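You operate a simulated robot arm through the tools that you are given. There is no shell and no other tool. Be economical: measure what you need, move in short steps, check, and stop when the job is done.

Carry out the task below with a simulated robot arm. There is one attempt and no reset: what you move stays moved.

TASK
On the top of the timber platform, make the blue funnel and the orange bearing block change places.
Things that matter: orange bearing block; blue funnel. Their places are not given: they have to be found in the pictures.

It is judged by the outcome, as a careful person would: the job done as asked, and still so three seconds after it is handed in. It fails if anything else is knocked over, pushed out of place, dropped, spilled or broken.

THE ROBOT
A 6-joint arm with a two-finger parallel gripper, fixed in place. Base frame: the origin is at the foot of the arm, x ahead of it, y to its left, z up; the work surface is at about z = 0. Lengths are in mm, angles in rad, forces in N, time in s.
With the tool pointing down near the work surface it reaches from about 180 to 460 mm from the base axis. Its first joint turns from -1.222 to 1.222 rad. Payload 1.9 kg.
Tool frame: the origin (TCP) lies between the finger pads and is the grasp point; the fingertips stand 23 mm ahead of it; z points along the fingers, y is the line along which they close. The gripper opens to 94 mm. The fingers are 38 mm wide and 10 mm thick; the gripper's body (54 by 96 mm) begins 39 mm behind the TCP.
Orientation is told as [roll, pitch, yaw] about the base's x, y, z axes, in that order, counted from this pose: with the fingers straight down and closing along the base's y, the tool's x points along the base's -x, its y along +y and its z along -z.

THE INTERFACE
- The arm moves only by the tool drive_tool. Its argument "deltas" is a list of rows, each a list of 4 numbers: the shift along the tool's x, y, z in units of 100 mm (1.0 is 100 mm), then the turn about the tool's z in units of 90 degrees (1.0 is 90 degrees). In form: [[tx, ty, tz, yaw], ...]. A call has 1 to 12 rows; each row is the pose to reach, as a shift and turn from the pose commanded when the call began, along the tool's axes at that moment. "gripper" is the opening, from 0 (shut) to 1 (fully open), set as the call begins (left out, the last holds). A call with a number of a shift or a turn outside -1 to 1 is refused whole. A row lasts 0.2 s, in which the tool goes at most 50 mm and 0.15 rad; a call with a longer step from one row to the next is refused whole, and so is a gripper value outside its range. A pose out of reach is approached as far as the arm can. The call stops where the force on the tool passes 40 N (or 10 N more than at its start, if that is more) or the arm is blocked; 0.2 s more then pass. The fingers move at their own pace (about 108 mm/s each) and stop on an object; they squeeze with about 20 N. The grip force told is the motor's: it shows also when the fingers shut on nothing. Time passes only in rows, and 0.2 s behind the last, so rows that repeat a pose let the fingers close. It gives the time, the measured TCP pose, the force on the tool (base axes), the opening and the grip force at its end, in the units of the frame above (readings bear some noise).
- Cameras (640 x 400 px; columns grow to the right, rows downward): "scene" is fixed at [57.7, 296.4, 437.2]; the picture's right is [-0.80, -0.60, 0.00], its down [-0.34, 0.45, -0.82] and it looks along [0.50, -0.66, -0.57] (base axes); focal length 269 px, centre (320, 200). "wrist" rides on the gripper at [-39, 0, -44] in the tool frame; the picture's right is [0.00, -1.00, 0.00], its down [0.97, 0.00, -0.24] and it looks along [0.24, 0.00, 0.97] (tool axes); focal length 218 px, centre (320, 200).
- snapshot(camera): a new picture of that camera. No time passes.
- pixel_to_xyz(camera, pixels): for up to 12 pixels [column, row] of the newest picture of that camera ("zoom" is the newest enlarged one), the place [x, y, z] in the base frame of the surface seen there, good to about 2 mm, but the place of the scene camera against the robot may be out by one fixed shift of up to 25 mm in any direction. No time passes.
- inspect(camera, box): a new picture of the part [left, top, right, bottom] of that camera's present view, enlarged. No time passes.
- finish_job(): hands the job in; it is judged then, once.

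Work in short steps. Measure before you move; look again where a grasp or a placing could have gone wrong, and mend it. You have 80 turns and 54 pictures in all, the two below and enlarged ones among them. Open the gripper and draw the arm clear of the work before you hand the job in, unless the task says otherwise; then end with one line.

The tools are called after ">>>" as name(argument=value, ...) on one line, values as JSON. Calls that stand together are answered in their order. drive_tool: Moves the arm, as the interface text tells. Its arguments: {"type":"object","properties":{"deltas":{"type":"array","items":{"type":"array","items":{"type":"number"}}},"gripper":{"type":"number"}},"required":["deltas"]} The other tools are called the same way: snapshot (camera) takes a picture; pixel_to_xyz (camera, pixels) gives the place of the surface under pixels of a picture; inspect (camera, box) takes an enlarged picture of a part of a camera's view; finish_job () hands the job in.

At the start:

```text
t: 0.0
eef_pos: [287.5, -189.8, 273.9]
orientation: [-0.002, 0.0, 0.001]
force: [-0.1, -0.5, 0.9]
gripper_width: 94.2
finger_force: 0.0
```

scene: 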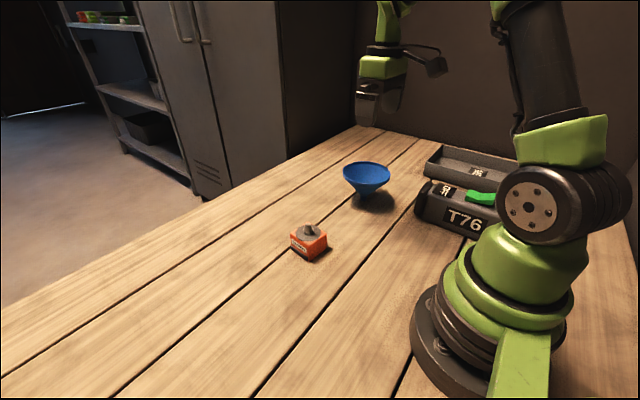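
wrist: 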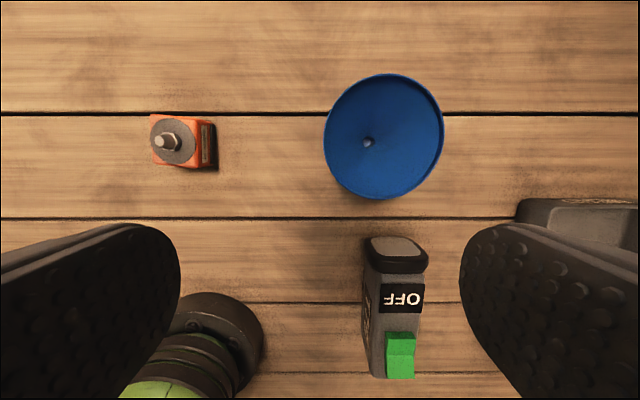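

The wrist view shows the bearing block near (178,142) and the funnel near (383,137). I'll measure both and enlarge them.

>>> pixel_to_xyz(camera="wrist", pixels=[[173, 142], [152, 118], [152, 160], [214, 124], [212, 168], [325, 137], [443, 137], [383, 75], [383, 198], [367, 142], [260, 160], [397, 250]])

>>> inspect(camera="scene", box=[270, 140, 430, 270])

>>> inspect(camera="wrist", box=[120, 90, 250, 190])

```text
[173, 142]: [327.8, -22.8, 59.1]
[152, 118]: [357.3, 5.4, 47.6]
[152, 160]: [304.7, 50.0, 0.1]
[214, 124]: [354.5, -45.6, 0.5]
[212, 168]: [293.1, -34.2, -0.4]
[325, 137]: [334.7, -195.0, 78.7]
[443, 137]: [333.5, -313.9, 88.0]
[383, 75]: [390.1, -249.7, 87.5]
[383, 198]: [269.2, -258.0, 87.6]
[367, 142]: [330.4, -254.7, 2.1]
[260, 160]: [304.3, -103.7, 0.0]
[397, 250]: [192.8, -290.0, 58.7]
```

```text
3.08 times, centred on (350, 205) of scene
```

zoom: 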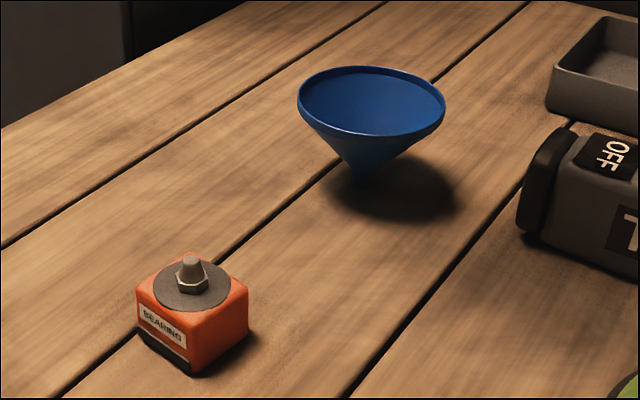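

```text
4.00 times, centred on (185, 140) of wrist
```

zoom: 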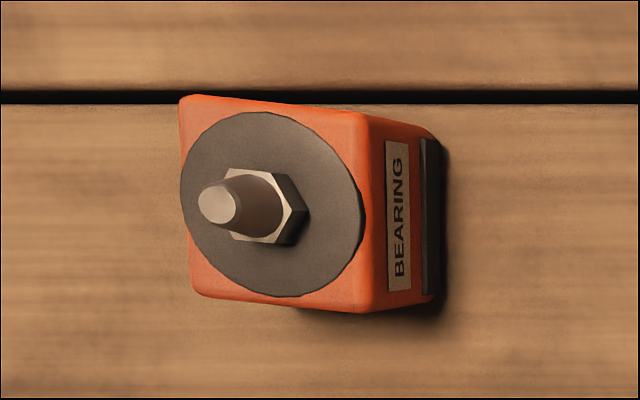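

Funnel: centre about (332,-254), rim z≈88, diameter about 119 mm, which is wider than the gripper opening. I'll look at its profile more closely.

>>> inspect(camera="scene", box=[336, 155, 400, 215])

>>> inspect(camera="wrist", box=[315, 65, 455, 205])

>>> pixel_to_xyz(camera="wrist", pixels=[[328, 137], [331, 137], [335, 137], [340, 137], [350, 137], [360, 137], [367, 142], [375, 137], [390, 137], [410, 137], [430, 137], [440, 137]])

```text
6.67 times, centred on (368, 185) of scene
```

zoom: 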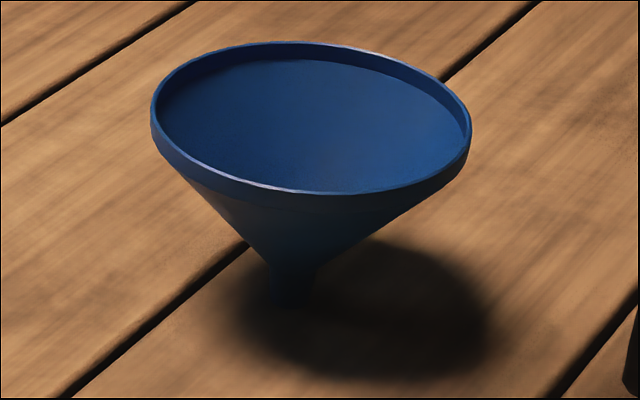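

```text
2.86 times, centred on (385, 135) of wrist
```

zoom: 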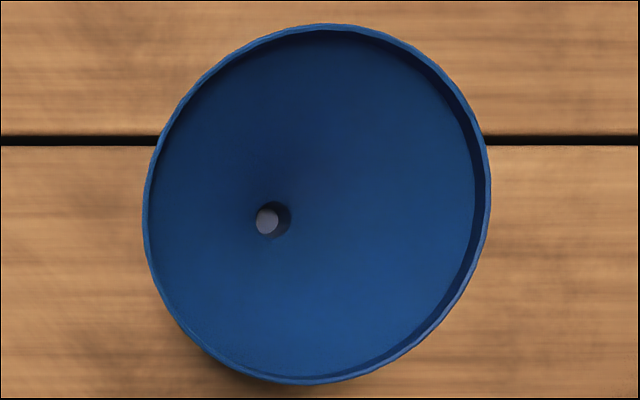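

```text
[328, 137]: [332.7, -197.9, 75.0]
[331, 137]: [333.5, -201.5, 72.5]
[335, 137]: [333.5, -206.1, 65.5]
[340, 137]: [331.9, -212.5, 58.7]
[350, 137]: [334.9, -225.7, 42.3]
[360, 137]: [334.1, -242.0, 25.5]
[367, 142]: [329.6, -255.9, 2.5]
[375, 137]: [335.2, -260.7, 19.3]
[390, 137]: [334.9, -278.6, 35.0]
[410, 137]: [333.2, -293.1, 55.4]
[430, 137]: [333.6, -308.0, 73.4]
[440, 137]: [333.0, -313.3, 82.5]
```

The funnel has a vertical lip about 11 mm tall (z 77–88), so it can be held by the rim. First I'll move above the block to measure it.

>>> drive_tool(deltas=[[-0.1, 0.25, 0, 0], [-0.2, 0.5, 0, 0], [-0.3, 0.75, 0, 0], [-0.3, 1.0, 0, 0]], gripper=1)

>>> drive_tool(deltas=[[0, 0.25, 0.2, 0], [0, 0.5, 0.4, 0], [0, 0.66, 0.6, 0], [0, 0.66, 0.6, 0]])

>>> snapshot(camera="wrist")

```text
t: 1.0
eef_pos: [315.0, -87.2, 274.3]
orientation: [-0.002, 0.001, -0.002]
force: [-0.1, 0.3, -0.4]
gripper_width: 94.1
finger_force: 0.0
```

```text
t: 2.0
eef_pos: [313.7, -24.2, 209.8]
orientation: [-0.002, -0.001, -0.002]
force: [-0.2, 0.4, 0.0]
gripper_width: 93.8
finger_force: 0.1
```

```text
47 pictures are left
```

wrist: 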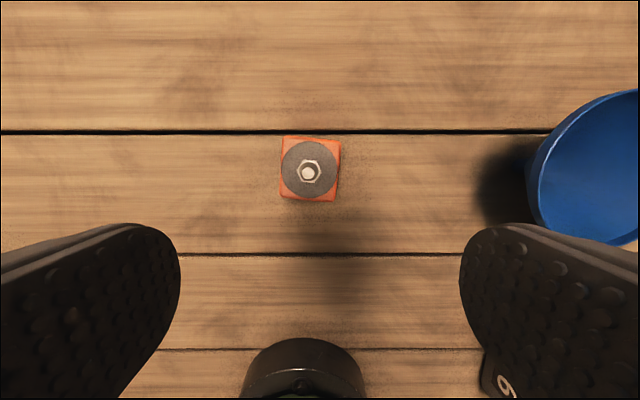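

>>> inspect(camera="wrist", box=[262, 122, 358, 218])

>>> pixel_to_xyz(camera="wrist", pixels=[[284, 138], [339, 142], [334, 199], [281, 195], [308, 174], [284, 168], [309, 196], [337, 170], [309, 138]])

```text
4.17 times, centred on (310, 170) of wrist
```

zoom: 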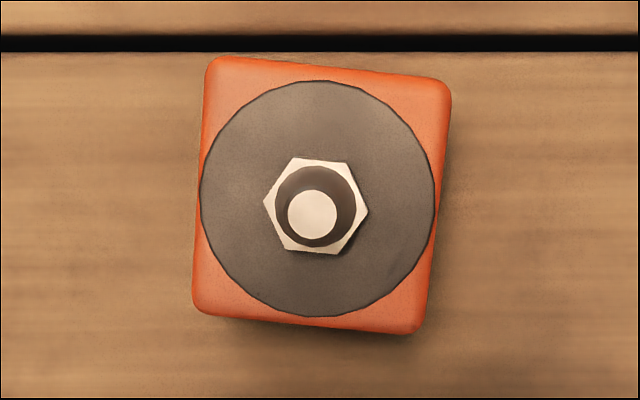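

```text
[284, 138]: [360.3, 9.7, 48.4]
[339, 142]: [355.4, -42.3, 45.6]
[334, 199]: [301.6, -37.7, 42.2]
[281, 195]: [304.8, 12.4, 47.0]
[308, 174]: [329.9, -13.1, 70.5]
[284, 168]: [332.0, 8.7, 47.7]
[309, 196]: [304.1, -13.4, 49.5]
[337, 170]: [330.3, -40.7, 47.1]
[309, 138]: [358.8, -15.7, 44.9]
```

Block centre is about (331,-15), top z≈48, bolt top z≈70, turned about 5° clockwise. I'll align above it, then descend.

>>> drive_tool(deltas=[[-0.1, 0.05, 0.2, 0.03], [-0.173, 0.09, 0.5, 0.06], [-0.173, 0.09, 0.9, 0.06], [-0.173, 0.09, 0.9, 0.06]])

>>> snapshot(camera="wrist")

```text
t: 3.0
eef_pos: [334.3, -13.7, 119.1]
orientation: [-0.001, -0.001, -0.097]
force: [0.3, 0.0, 0.1]
gripper_width: 94.0
finger_force: 0.0
```

```text
45 pictures are left
```

wrist: 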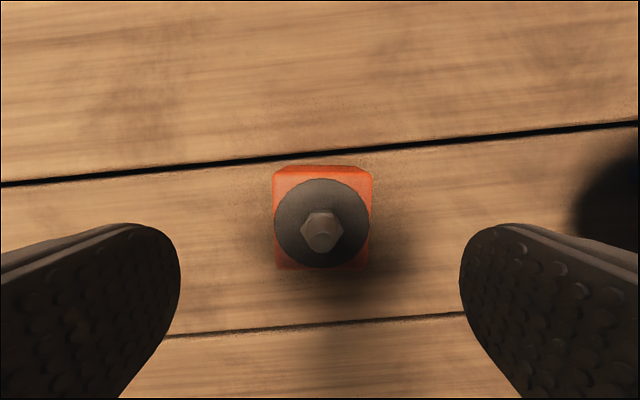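

The block is centred and square between the fingers (columns 274–372). I'll descend to z≈42 and close.

>>> drive_tool(deltas=[[0.02, 0, 0.3, 0], [0.03, 0, 0.55, 0], [0.03, 0, 0.77, 0], [0.03, 0, 0.77, 0]])

>>> drive_tool(deltas=[[0, 0, 0, 0], [0, 0, 0, 0], [0, 0, 0, 0], [0, 0, 0, 0]], gripper=0.3)

```text
t: 4.0
eef_pos: [329.9, -12.5, 44.3]
orientation: [-0.004, -0.001, -0.097]
force: [-0.2, 0.7, -0.4]
gripper_width: 94.2
finger_force: 0.1
```

```text
t: 5.0
eef_pos: [329.4, -13.7, 45.4]
orientation: [-0.002, -0.001, -0.094]
force: [0.9, -0.3, -0.1]
gripper_width: 56.0
finger_force: 19.9
```

Gripped at 56 mm. I'll lift slightly and check the hold.

>>> drive_tool(deltas=[[0, 0, -0.1, 0], [0, 0, -0.3, 0], [0, 0, -0.5, 0]], gripper=0)

>>> snapshot(camera="scene")

```text
t: 5.8
eef_pos: [330.8, -14.9, 96.5]
orientation: [-0.003, 0.003, -0.093]
force: [0.8, -0.3, -4.7]
gripper_width: 55.7
finger_force: 20.7
```

```text
44 pictures are left
```

scene: 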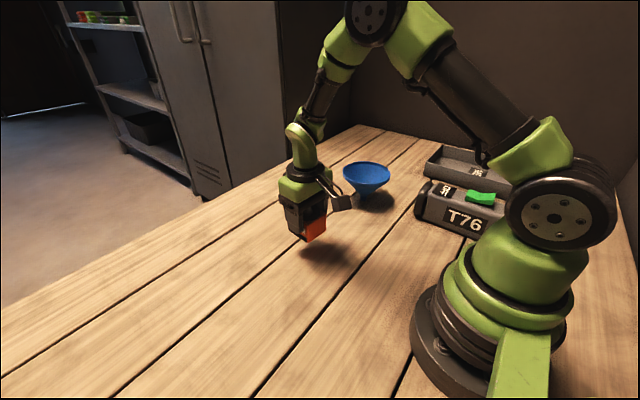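

Holding well (about 0.5 kg). I'll carry it to a temporary spot at about (255,-125), clear of everything.

>>> drive_tool(deltas=[[0.15, -0.25, 0, 0], [0.3, -0.5, 0, 0], [0.45, -0.75, 0, 0], [0.55, -0.98, 0, 0]])

>>> drive_tool(deltas=[[0.1, -0.18, 0.1, 0], [0.1, -0.18, 0.3, 0], [0.1, -0.18, 0.3, 0]])

>>> snapshot(camera="wrist")

```text
t: 6.8
eef_pos: [266.0, -102.7, 94.3]
orientation: [-0.001, -0.001, -0.096]
force: [0.2, 0.0, -4.9]
gripper_width: 55.6
finger_force: 19.9
```

```text
t: 7.6
eef_pos: [254.4, -121.7, 65.8]
orientation: [-0.002, -0.001, -0.096]
force: [0.1, 0.9, -5.7]
gripper_width: 55.9
finger_force: 20.1
```

```text
43 pictures are left
```

wrist: 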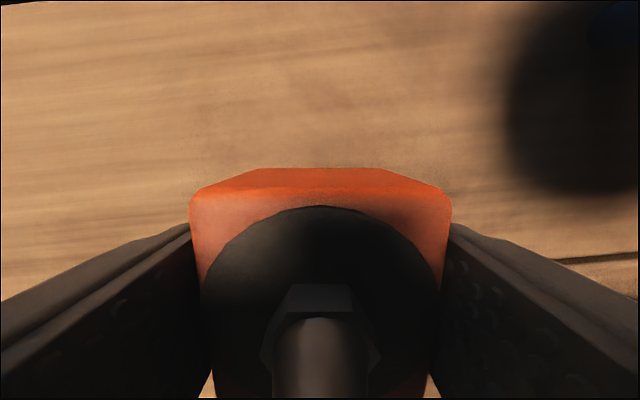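

The block is 20 mm above the table; I'll lower it gently to z≈45 and release.

>>> drive_tool(deltas=[[0, 0, 0.1, 0], [0, 0, 0.17, 0], [0, 0, 0.2, 0], [0, 0, 0.21, 0], [0, 0, 0.21, 0]])

>>> drive_tool(deltas=[[0, 0, 0, 0], [0, 0, 0, 0], [0, 0, 0, 0]], gripper=0.9)

>>> drive_tool(deltas=[[0, 0, -0.3, 0], [0, 0, -0.6, 0], [0, 0, -1.0, -0.06]])

>>> snapshot(camera="wrist")

```text
t: 8.8
eef_pos: [254.8, -124.5, 44.5]
orientation: [-0.002, -0.002, -0.095]
force: [-1.7, -0.2, 0.3]
gripper_width: 55.8
finger_force: 19.5
```

```text
t: 9.6
eef_pos: [254.9, -123.4, 44.9]
orientation: [-0.002, 0.0, -0.094]
force: [0.2, 0.1, -0.1]
gripper_width: 84.7
finger_force: 0.1
```

```text
t: 10.4
eef_pos: [254.5, -120.8, 148.8]
orientation: [-0.001, -0.001, 0.0]
force: [-0.2, 0.7, 0.0]
gripper_width: 84.6
finger_force: 0.0
```

```text
42 pictures are left
```

wrist: 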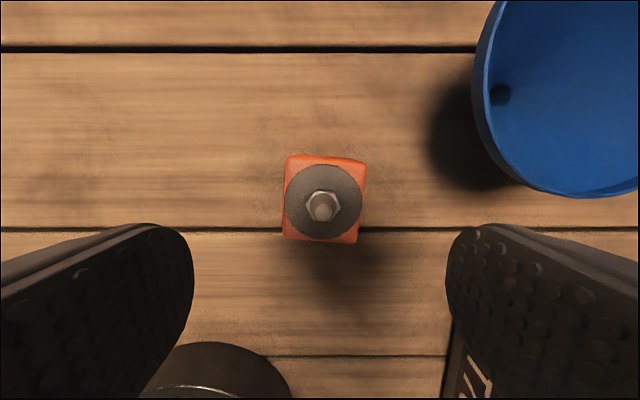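

The block stands upright at the temporary spot. Now I'll move over the funnel for a top-down measurement.

>>> drive_tool(deltas=[[0, -0.2, -0.4, 0], [-0.2, -0.5, -0.6, 0], [-0.4, -0.75, -0.8, 0], [-0.5, -0.98, -0.8, 0]])

>>> drive_tool(deltas=[[0, -0.25, 0, 0], [0, -0.33, 0, 0], [0, -0.33, 0, 0]])

>>> snapshot(camera="wrist")

```text
t: 11.4
eef_pos: [303.6, -220.8, 225.9]
orientation: [-0.002, 0.001, 0.0]
force: [-0.3, 0.1, 1.0]
gripper_width: 84.3
finger_force: 0.0
```

```text
t: 12.2
eef_pos: [302.8, -254.7, 226.6]
orientation: [-0.002, -0.001, 0.0]
force: [-0.6, 0.2, -0.6]
gripper_width: 84.4
finger_force: 0.0
```

```text
41 pictures are left
```

wrist: 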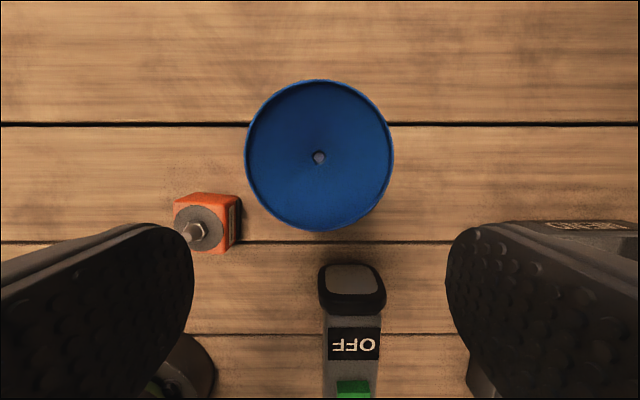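

>>> inspect(camera="wrist", box=[230, 140, 270, 170])

>>> pixel_to_xyz(camera="wrist", pixels=[[246, 155], [247, 155], [392, 155], [391, 155], [319, 81], [319, 229], [319, 80], [319, 230], [318, 157], [266, 104], [373, 104], [370, 208]])

```text
13.33 times, centred on (250, 155) of wrist
```

zoom: 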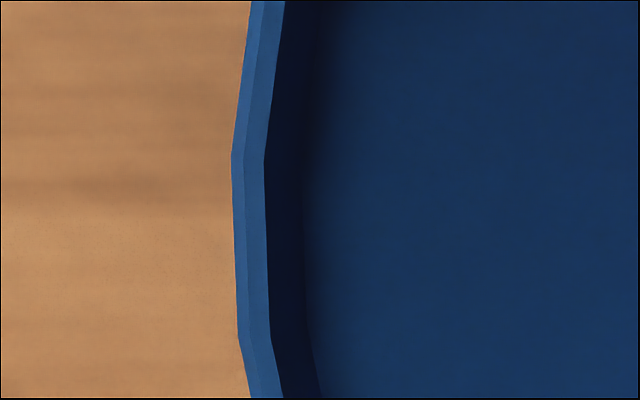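

```text
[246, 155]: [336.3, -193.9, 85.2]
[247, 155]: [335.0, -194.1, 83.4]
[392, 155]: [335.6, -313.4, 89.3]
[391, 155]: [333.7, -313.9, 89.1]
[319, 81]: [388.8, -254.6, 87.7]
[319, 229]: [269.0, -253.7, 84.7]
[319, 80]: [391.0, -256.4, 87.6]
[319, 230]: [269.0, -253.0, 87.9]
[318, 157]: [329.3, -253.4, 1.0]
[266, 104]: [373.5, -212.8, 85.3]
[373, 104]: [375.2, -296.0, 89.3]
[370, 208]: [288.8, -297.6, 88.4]
```

Funnel centre is (330,-253.8), outer radius 60, rim z≈88, wall about 2 mm. I'll pinch the rim on its +y side with the TCP near y=-196.4; first I go above it at a part opening.

>>> drive_tool(deltas=[[-0.1, 0.2, 0, 0], [-0.2, 0.4, 0.2, 0], [-0.272, 0.583, 0.5, 0], [-0.272, 0.583, 0.76, 0], [-0.272, 0.583, 0.76, 0]], gripper=0.35)

>>> snapshot(camera="wrist")

```text
t: 13.4
eef_pos: [329.4, -195.5, 148.8]
orientation: [-0.001, -0.002, -0.001]
force: [0.7, 0.2, 0.2]
gripper_width: 33.0
finger_force: 0.1
```

```text
39 pictures are left
```

wrist: 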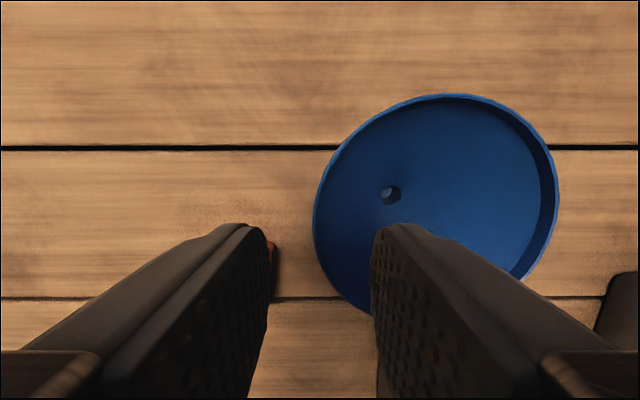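

Fingers straddle the rim. I'll lower to z≈101, with the tips about 10 mm below the rim.

>>> drive_tool(deltas=[[0, -0.01, 0.2, 0], [0, -0.01, 0.35, 0], [0, -0.01, 0.42, 0], [0, -0.01, 0.48, 0], [0, -0.01, 0.48, 0]])

>>> inspect(camera="scene", box=[300, 120, 420, 220])

```text
t: 14.6
eef_pos: [332.4, -197.8, 99.4]
orientation: [-0.002, -0.001, 0.0]
force: [0.0, 0.3, 0.9]
gripper_width: 32.8
finger_force: 0.0
```

```text
4.00 times, centred on (360, 170) of scene
```

zoom: 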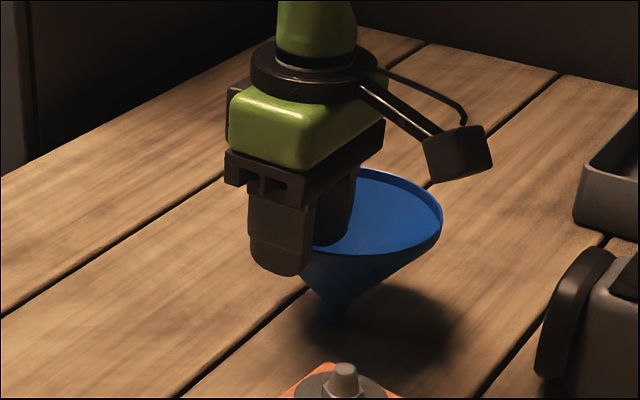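

One finger is inside and one outside the rim. Closing in two stages.

>>> drive_tool(deltas=[[0, 0, 0, 0], [0, 0, 0, 0]], gripper=0.12)

>>> drive_tool(deltas=[[0, 0, 0, 0], [0, 0, 0, 0], [0, 0, 0, 0]], gripper=0)

>>> inspect(camera="scene", box=[300, 120, 420, 220])

```text
t: 15.2
eef_pos: [332.4, -198.3, 99.7]
orientation: [-0.001, -0.002, 0.0]
force: [-1.4, -0.2, 5.2]
gripper_width: 18.1
finger_force: 20.1
```

```text
t: 16.0
eef_pos: [332.0, -197.5, 101.1]
orientation: [-0.001, -0.003, 0.001]
force: [0.9, 0.4, 7.8]
gripper_width: 17.8
finger_force: 19.9
```

```text
4.00 times, centred on (360, 170) of scene
```

zoom: 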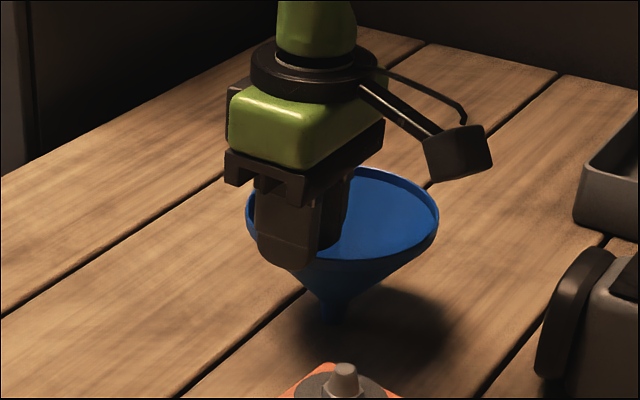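

The fingers stopped at 17.8 mm with an upward force of 8 N, so the inner tip is probably bearing on the slope. I'll ease open, raise 5 mm and close again.

>>> drive_tool(deltas=[[0, 0, 0, 0], [0, 0, -0.02, 0], [0, 0, -0.05, 0], [0, 0, -0.05, 0]], gripper=0.28)

>>> snapshot(camera="wrist")

>>> drive_tool(deltas=[[0, 0, 0, 0], [0, 0, 0, 0], [0, 0, 0, 0]], gripper=0.04)

>>> snapshot(camera="wrist")

```text
t: 17.0
eef_pos: [331.5, -198.2, 107.1]
orientation: [-0.002, -0.001, 0.0]
force: [0.7, -0.5, -0.1]
gripper_width: 26.3
finger_force: 0.1
```

```text
36 pictures are left
```

wrist: 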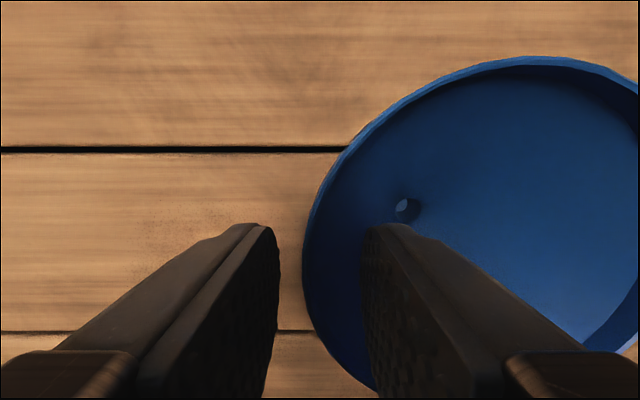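

```text
t: 17.8
eef_pos: [330.8, -197.1, 107.2]
orientation: [-0.002, 0.0, -0.001]
force: [-1.7, 1.4, 5.5]
gripper_width: 13.9
finger_force: 19.9
```

```text
35 pictures are left
```

wrist: 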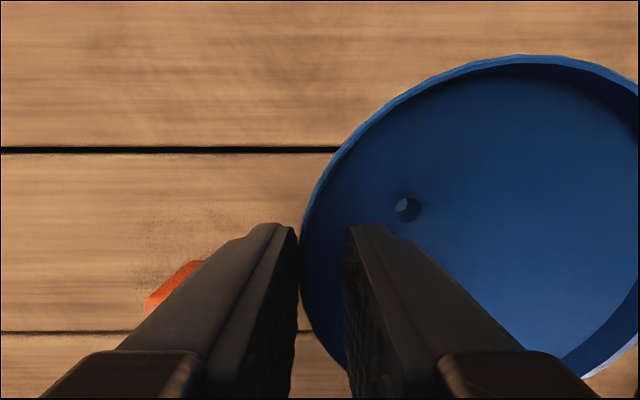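

Width follows depth (17.8→13.9 mm for 6 mm of lift), so the inside wall acts as a slope and a one-sided pinch would droop. Instead I'll put both fingers inside, spread them against the wall symmetrically and test a small lift. First I release and rise.

>>> drive_tool(deltas=[[0, 0, 0, 0], [0, 0, 0, 0], [0, 0, -0.2, 0], [0, 0, -0.5, 0], [0, 0, -1.0, 0], [0, 0, -1.0, 0]], gripper=0.3)

>>> drive_tool(deltas=[[0, -0.3, 0, 0], [0.1, -0.57, 0, 0], [0.25, -0.57, -0.1, 0], [0.25, -0.57, -0.1, 0]])

>>> snapshot(camera="wrist")

```text
t: 19.2
eef_pos: [331.8, -195.2, 203.4]
orientation: [-0.001, 0.001, 0.002]
force: [0.7, 1.0, 0.2]
gripper_width: 28.3
finger_force: 0.1
```

```text
t: 20.2
eef_pos: [307.1, -253.8, 216.0]
orientation: [-0.001, -0.003, 0.0]
force: [-1.2, -1.1, -0.3]
gripper_width: 27.9
finger_force: 0.0
```

```text
34 pictures are left
```

wrist: 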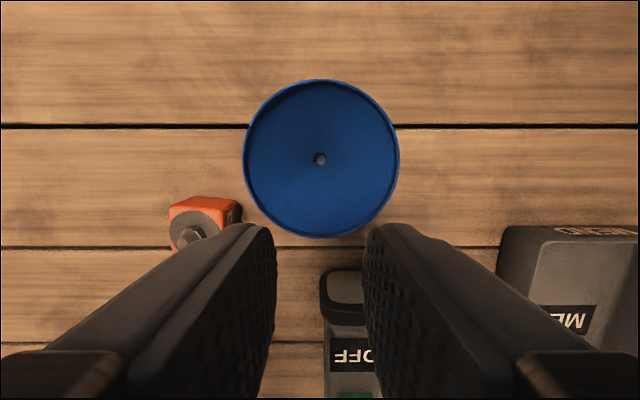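

>>> pixel_to_xyz(camera="wrist", pixels=[[244, 158], [245, 158], [398, 158], [397, 158], [320, 81], [320, 80], [320, 236], [320, 237], [320, 159], [265, 104], [375, 104], [270, 218]])

```text
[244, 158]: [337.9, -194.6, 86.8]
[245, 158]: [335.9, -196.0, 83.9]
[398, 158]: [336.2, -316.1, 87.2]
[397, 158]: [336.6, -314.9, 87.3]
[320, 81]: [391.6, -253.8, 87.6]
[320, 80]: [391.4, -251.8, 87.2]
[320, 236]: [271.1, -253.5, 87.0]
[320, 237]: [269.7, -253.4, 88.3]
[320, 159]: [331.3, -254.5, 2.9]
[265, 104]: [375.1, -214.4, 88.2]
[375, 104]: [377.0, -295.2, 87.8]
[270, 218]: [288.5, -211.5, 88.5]
```

Funnel still upright, centre (331,-254.7). I'll centre over it and lower the fingers inside to tip z≈74.

>>> drive_tool(deltas=[[-0.12, 0, 0.2, 0], [-0.24, -0.01, 0.5, 0], [-0.24, -0.01, 0.8, 0], [-0.24, -0.01, 0.95, 0], [-0.24, -0.01, 0.95, 0]], gripper=0.4)

>>> drive_tool(deltas=[[0, 0, 0.1, 0], [0, 0, 0.2, 0], [0, 0, 0.24, 0], [0, 0, 0.24, 0]])

>>> drive_tool(deltas=[[0, 0, 0, 0], [0, 0, 0, 0], [0, 0, 0, 0]], gripper=0.85)

>>> inspect(camera="scene", box=[300, 120, 420, 220])

```text
t: 21.4
eef_pos: [330.0, -255.6, 119.9]
orientation: [-0.002, -0.001, 0.0]
force: [0.3, 0.3, -0.1]
gripper_width: 37.6
finger_force: 0.1
```

```text
t: 22.4
eef_pos: [329.8, -255.2, 98.6]
orientation: [-0.002, -0.001, 0.0]
force: [0.4, 0.1, 0.1]
gripper_width: 37.5
finger_force: 0.1
```

```text
t: 23.2
eef_pos: [329.7, -256.0, 99.1]
orientation: [-0.001, -0.001, 0.002]
force: [-1.4, 2.6, 10.7]
gripper_width: 61.7
finger_force: 0.1
```

```text
4.00 times, centred on (360, 170) of scene
```

zoom: 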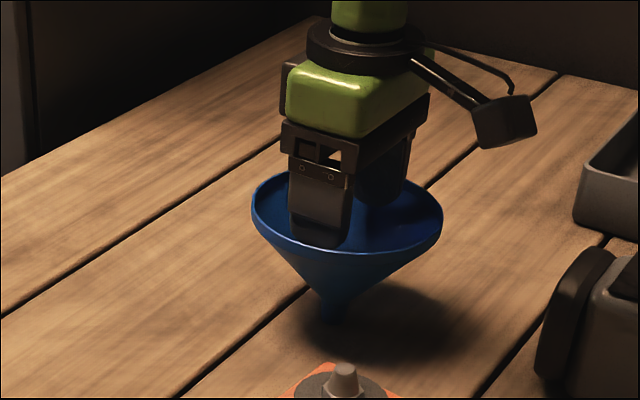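

Both fingers bear on the wall at 61.7 mm opening. Test lift of 6 mm.

>>> drive_tool(deltas=[[0, 0, -0.02, 0], [0, 0, -0.04, 0], [0, 0, -0.06, 0], [0, 0, -0.06, 0]])

>>> inspect(camera="scene", box=[300, 120, 420, 220])

```text
t: 24.2
eef_pos: [330.4, -255.1, 103.5]
orientation: [-0.001, 0.0, 0.0]
force: [0.6, 0.2, 0.0]
gripper_width: 63.8
finger_force: 0.1
```

```text
4.00 times, centred on (360, 170) of scene
```

zoom: 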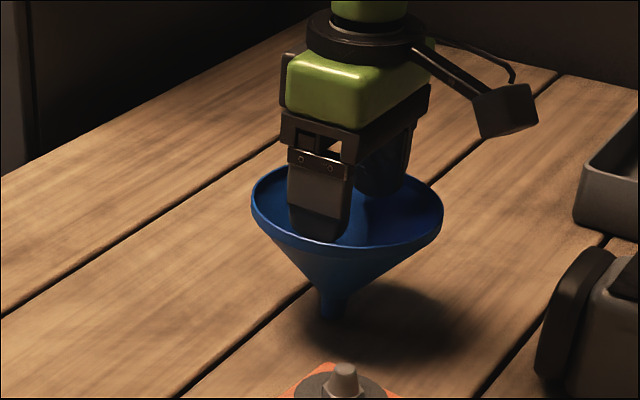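

The reaction is gone and the spout base looks clearer, so it may be lifted. I'll rise 10 mm more and check.

>>> drive_tool(deltas=[[0, 0, -0.03, 0], [0, 0, -0.06, 0], [0, 0, -0.1, 0], [0, 0, -0.1, 0]])

>>> inspect(camera="scene", box=[300, 120, 420, 220])

```text
t: 25.2
eef_pos: [330.3, -253.9, 113.1]
orientation: [-0.001, 0.0, 0.0]
force: [-0.5, 0.7, -0.9]
gripper_width: 66.2
finger_force: 0.0
```

```text
4.00 times, centred on (360, 170) of scene
```

zoom: 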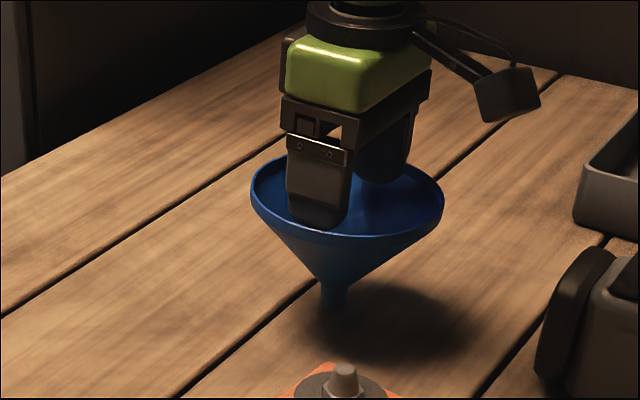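

The funnel is lifted about 10 mm, creeping slightly (opening 61.7→66.2 mm). I'll carry it low along +y in short calls, watching the opening.

>>> drive_tool(deltas=[[0, 0.12, 0, 0], [0, 0.36, 0, 0], [0, 0.6, 0, 0], [0, 0.72, 0, 0]])

```text
t: 26.2
eef_pos: [330.8, -184.9, 111.9]
orientation: [-0.001, -0.001, 0.003]
force: [0.5, -0.6, -1.2]
gripper_width: 68.2
finger_force: 0.1
```

Creep is slow (about 1.5 mm/s). I'll continue to the target briskly.

>>> drive_tool(deltas=[[0, 0.25, 0, 0], [0, 0.55, 0, 0], [0, 0.85, 0, 0]])

>>> drive_tool(deltas=[[0, 0.28, 0, 0], [0, 0.58, 0, 0], [0, 0.78, 0, 0], [0, 0.85, 0, 0]])

>>> inspect(camera="scene", box=[250, 170, 370, 270])

```text
t: 27.0
eef_pos: [327.7, -98.6, 114.6]
orientation: [-0.003, -0.002, -0.004]
force: [0.0, -0.1, -0.8]
gripper_width: 69.9
finger_force: 0.1
```

```text
t: 28.0
eef_pos: [328.1, -13.4, 113.2]
orientation: [-0.002, 0.0, -0.002]
force: [-0.2, -0.6, -0.7]
gripper_width: 71.8
finger_force: 0.0
```

```text
4.00 times, centred on (310, 220) of scene
```

zoom: 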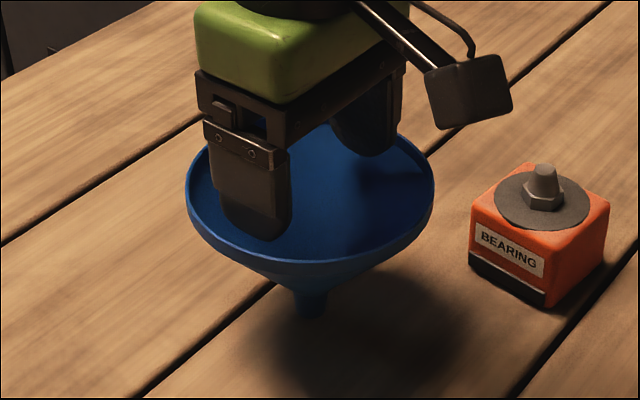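

At the target, about 6 mm up and upright. I'll lower it gently until it stands.

>>> drive_tool(deltas=[[-0.015, 0, 0.03, 0], [-0.015, 0, 0.05, 0], [-0.015, 0, 0.06, 0], [-0.015, 0, 0.07, 0], [-0.015, 0, 0.07, 0]])

>>> inspect(camera="scene", box=[250, 170, 370, 270])

```text
t: 29.2
eef_pos: [330.9, -13.1, 107.4]
orientation: [-0.001, -0.004, 0.001]
force: [0.2, -0.9, 11.8]
gripper_width: 73.3
finger_force: 0.1
```

```text
4.00 times, centred on (310, 220) of scene
```

zoom: 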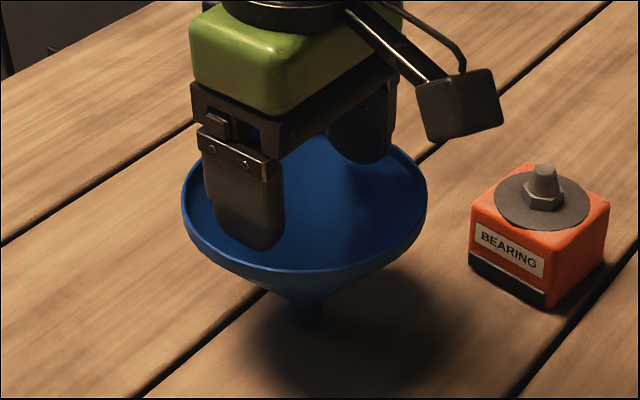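

Contact with the table (11.8 N). I'll draw the fingers in slowly to release, then look.

>>> drive_tool(deltas=[[0, 0, 0, 0], [0, 0, 0, 0]], gripper=0.72)

>>> drive_tool(deltas=[[0, 0, 0, 0], [0, 0, 0, 0]], gripper=0.5)

>>> inspect(camera="scene", box=[250, 170, 370, 270])

```text
t: 29.8
eef_pos: [331.7, -13.0, 106.6]
orientation: [-0.001, 0.001, 0.0]
force: [-0.2, 0.5, 0.7]
gripper_width: 67.9
finger_force: 0.0
```

```text
t: 30.4
eef_pos: [332.6, -11.6, 106.5]
orientation: [-0.002, 0.0, -0.002]
force: [-0.4, -0.1, 0.6]
gripper_width: 46.8
finger_force: 0.0
```

```text
4.00 times, centred on (310, 220) of scene
```

zoom: 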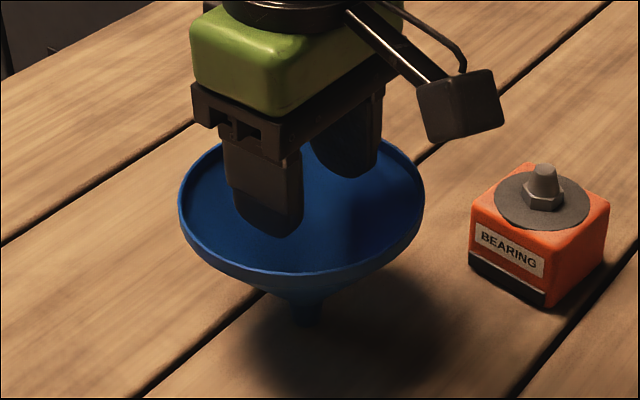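

The funnel stands free. I'll rise and view it from above.

>>> drive_tool(deltas=[[0, 0, -0.15, 0], [0, 0, -0.4, 0], [0, 0, -0.8, 0], [0.25, 0, -1.0, 0], [0.25, 0, -1.0, 0]])

>>> snapshot(camera="wrist")

```text
t: 31.6
eef_pos: [306.9, -10.6, 208.4]
orientation: [-0.002, 0.0, -0.001]
force: [0.1, -0.5, 0.4]
gripper_width: 47.2
finger_force: 0.0
```

```text
27 pictures are left
```

wrist: 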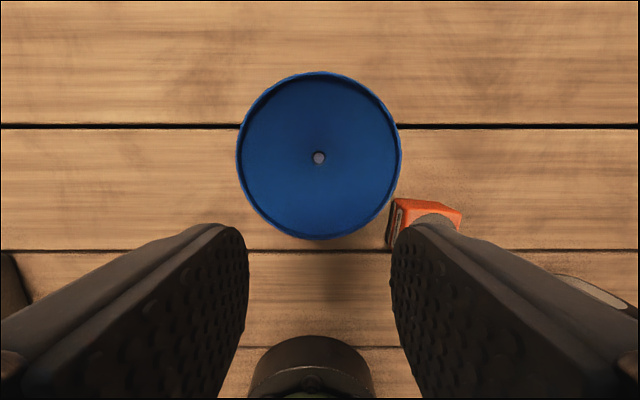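

>>> pixel_to_xyz(camera="wrist", pixels=[[238, 157], [400, 157], [320, 73], [320, 238], [319, 158], [262, 97], [376, 97], [264, 217]])

```text
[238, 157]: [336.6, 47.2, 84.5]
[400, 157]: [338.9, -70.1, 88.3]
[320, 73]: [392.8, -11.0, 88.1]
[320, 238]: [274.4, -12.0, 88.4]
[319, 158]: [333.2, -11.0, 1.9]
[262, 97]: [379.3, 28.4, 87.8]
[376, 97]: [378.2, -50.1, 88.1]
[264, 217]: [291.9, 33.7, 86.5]
```

Funnel upright at (333,-11.5), within 3 mm of the block's old place. Now back to the block at (255,-123).

>>> drive_tool(deltas=[[0.12, -0.25, 0, 0], [0.25, -0.5, 0, 0], [0.4, -0.75, 0, 0], [0.52, -0.98, 0, 0]], gripper=0.95)

>>> drive_tool(deltas=[[0, -0.14, 0.3, 0.06], [0, -0.14, 0.6, 0.06], [0, -0.14, 0.9, 0.06], [0, -0.14, 0.9, 0.06]])

>>> snapshot(camera="wrist")

```text
t: 32.6
eef_pos: [254.4, -110.8, 208.1]
orientation: [-0.003, 0.001, 0.0]
force: [-0.6, 0.4, -0.2]
gripper_width: 89.3
finger_force: 0.1
```

```text
t: 33.6
eef_pos: [255.0, -125.5, 114.5]
orientation: [-0.004, -0.002, -0.094]
force: [-0.6, -0.5, 0.2]
gripper_width: 89.3
finger_force: 0.1
```

```text
26 pictures are left
```

wrist: 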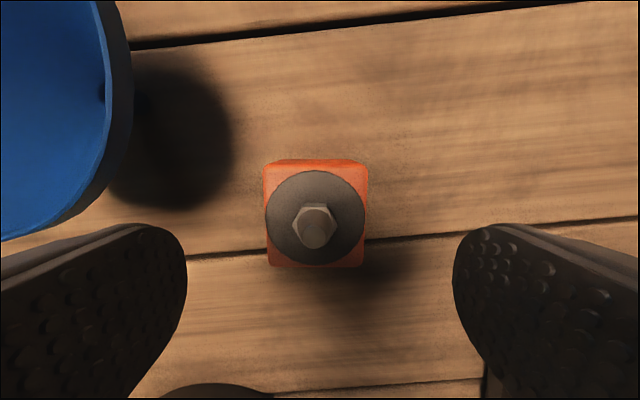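

Centred and square. Descend, close, lift.

>>> drive_tool(deltas=[[0, 0.015, 0.3, 0], [0, 0.015, 0.55, 0], [0, 0.015, 0.7, 0], [0, 0.015, 0.7, 0]])

>>> drive_tool(deltas=[[0, 0, 0, 0], [0, 0, 0, 0], [0, 0, 0, 0], [0, 0, 0, 0]], gripper=0.3)

>>> drive_tool(deltas=[[0, 0, -0.1, 0], [0, 0, -0.3, 0], [0, 0, -0.5, 0]], gripper=0)

```text
t: 34.6
eef_pos: [254.6, -125.3, 46.4]
orientation: [-0.003, -0.001, -0.097]
force: [0.3, 0.3, -0.2]
gripper_width: 89.0
finger_force: 0.1
```

```text
t: 35.6
eef_pos: [253.7, -124.3, 46.0]
orientation: [-0.002, 0.001, -0.093]
force: [-0.3, -1.2, 0.2]
gripper_width: 55.6
finger_force: 20.4
```

```text
t: 36.4
eef_pos: [255.7, -124.3, 97.2]
orientation: [-0.001, -0.001, -0.096]
force: [-0.6, -0.3, -5.4]
gripper_width: 55.7
finger_force: 19.5
```

Held. Carry it to the funnel's old place (331,-254.5).

>>> drive_tool(deltas=[[-0.25, -0.2, 0, 0], [-0.45, -0.45, 0, 0], [-0.6, -0.72, 0, 0], [-0.7, -0.97, 0, 0]])

>>> drive_tool(deltas=[[-0.18, -0.25, 0, 0], [-0.18, -0.25, 0.2, 0], [-0.18, -0.25, 0.3, 0], [-0.18, -0.25, 0.3, 0]])

```text
t: 37.4
eef_pos: [314.2, -227.0, 95.4]
orientation: [-0.003, 0.001, -0.094]
force: [-0.1, -0.6, -4.8]
gripper_width: 55.6
finger_force: 19.9
```

```text
t: 38.4
eef_pos: [330.8, -253.3, 66.1]
orientation: [-0.002, 0.0, -0.094]
force: [-0.6, 0.4, -5.5]
gripper_width: 55.7
finger_force: 20.3
```

At (331,-253). Lower 20 mm to the table, then release and rise.

>>> drive_tool(deltas=[[0, 0, 0.1, 0], [0, 0, 0.16, 0], [0, 0, 0.19, 0], [0, 0, 0.205, 0], [0, 0, 0.205, 0]])

>>> drive_tool(deltas=[[0, 0, 0, 0], [0, 0, 0, 0], [0, 0, 0, 0]], gripper=0.9)

>>> drive_tool(deltas=[[0, 0, -0.3, 0], [0, 0, -0.6, 0], [0, 0, -1.0, 0], [0.2, 0, -1.0, 0]])

>>> drive_tool(deltas=[[0, 0, -0.3, 0], [0.1, 0, -0.6, 0], [0.1, 0, -0.6, 0]])

>>> snapshot(camera="wrist")

>>> snapshot(camera="scene")

```text
t: 39.6
eef_pos: [332.8, -253.6, 46.4]
orientation: [-0.003, -0.003, -0.095]
force: [-0.3, 6.0, 14.7]
gripper_width: 56.1
finger_force: 20.2
```

```text
t: 40.4
eef_pos: [332.8, -253.4, 44.9]
orientation: [0.0, -0.001, -0.095]
force: [0.1, 0.1, -0.1]
gripper_width: 84.8
finger_force: 0.0
```

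```text
t: 41.4
eef_pos: [314.7, -250.3, 143.2]
orientation: [-0.001, 0.001, -0.095]
force: [0.2, 0.1, 0.1]
gripper_width: 84.6
finger_force: 0.0
```

```text
t: 42.2
eef_pos: [304.0, -250.9, 205.8]
orientation: [-0.002, 0.0, -0.093]
force: [1.1, 0.5, 0.0]
gripper_width: 85.0
finger_force: 0.1
```

```text
25 pictures are left
```

wrist: 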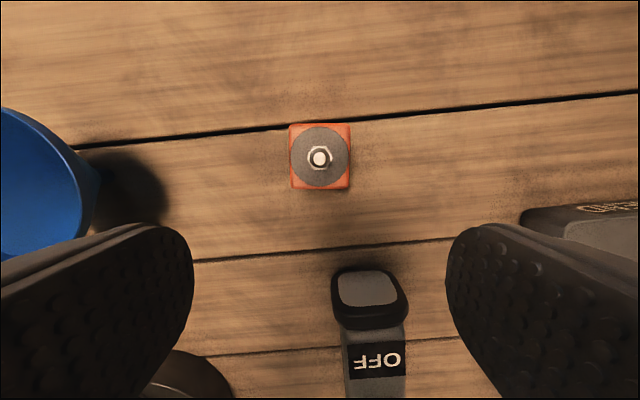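

```text
24 pictures are left
```

scene: 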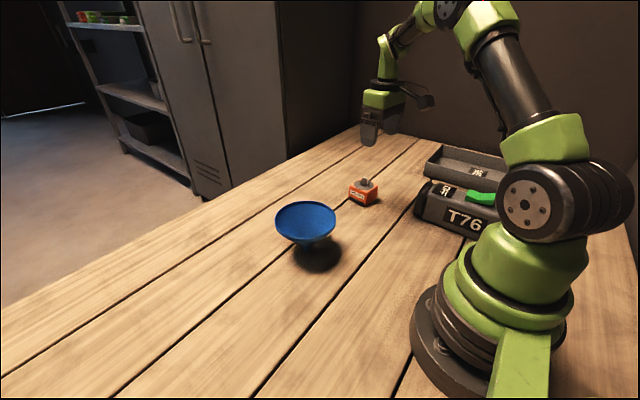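

Both stand upright in each other's places, nothing else has moved, and the gripper is open and clear. Handing in.

>>> finish_job()

```text
The job is handed in.
```

The blue funnel and the orange bearing block have changed places on the timber platform. Both are upright and within about 3 mm of each other's old positions, and nothing else was moved.
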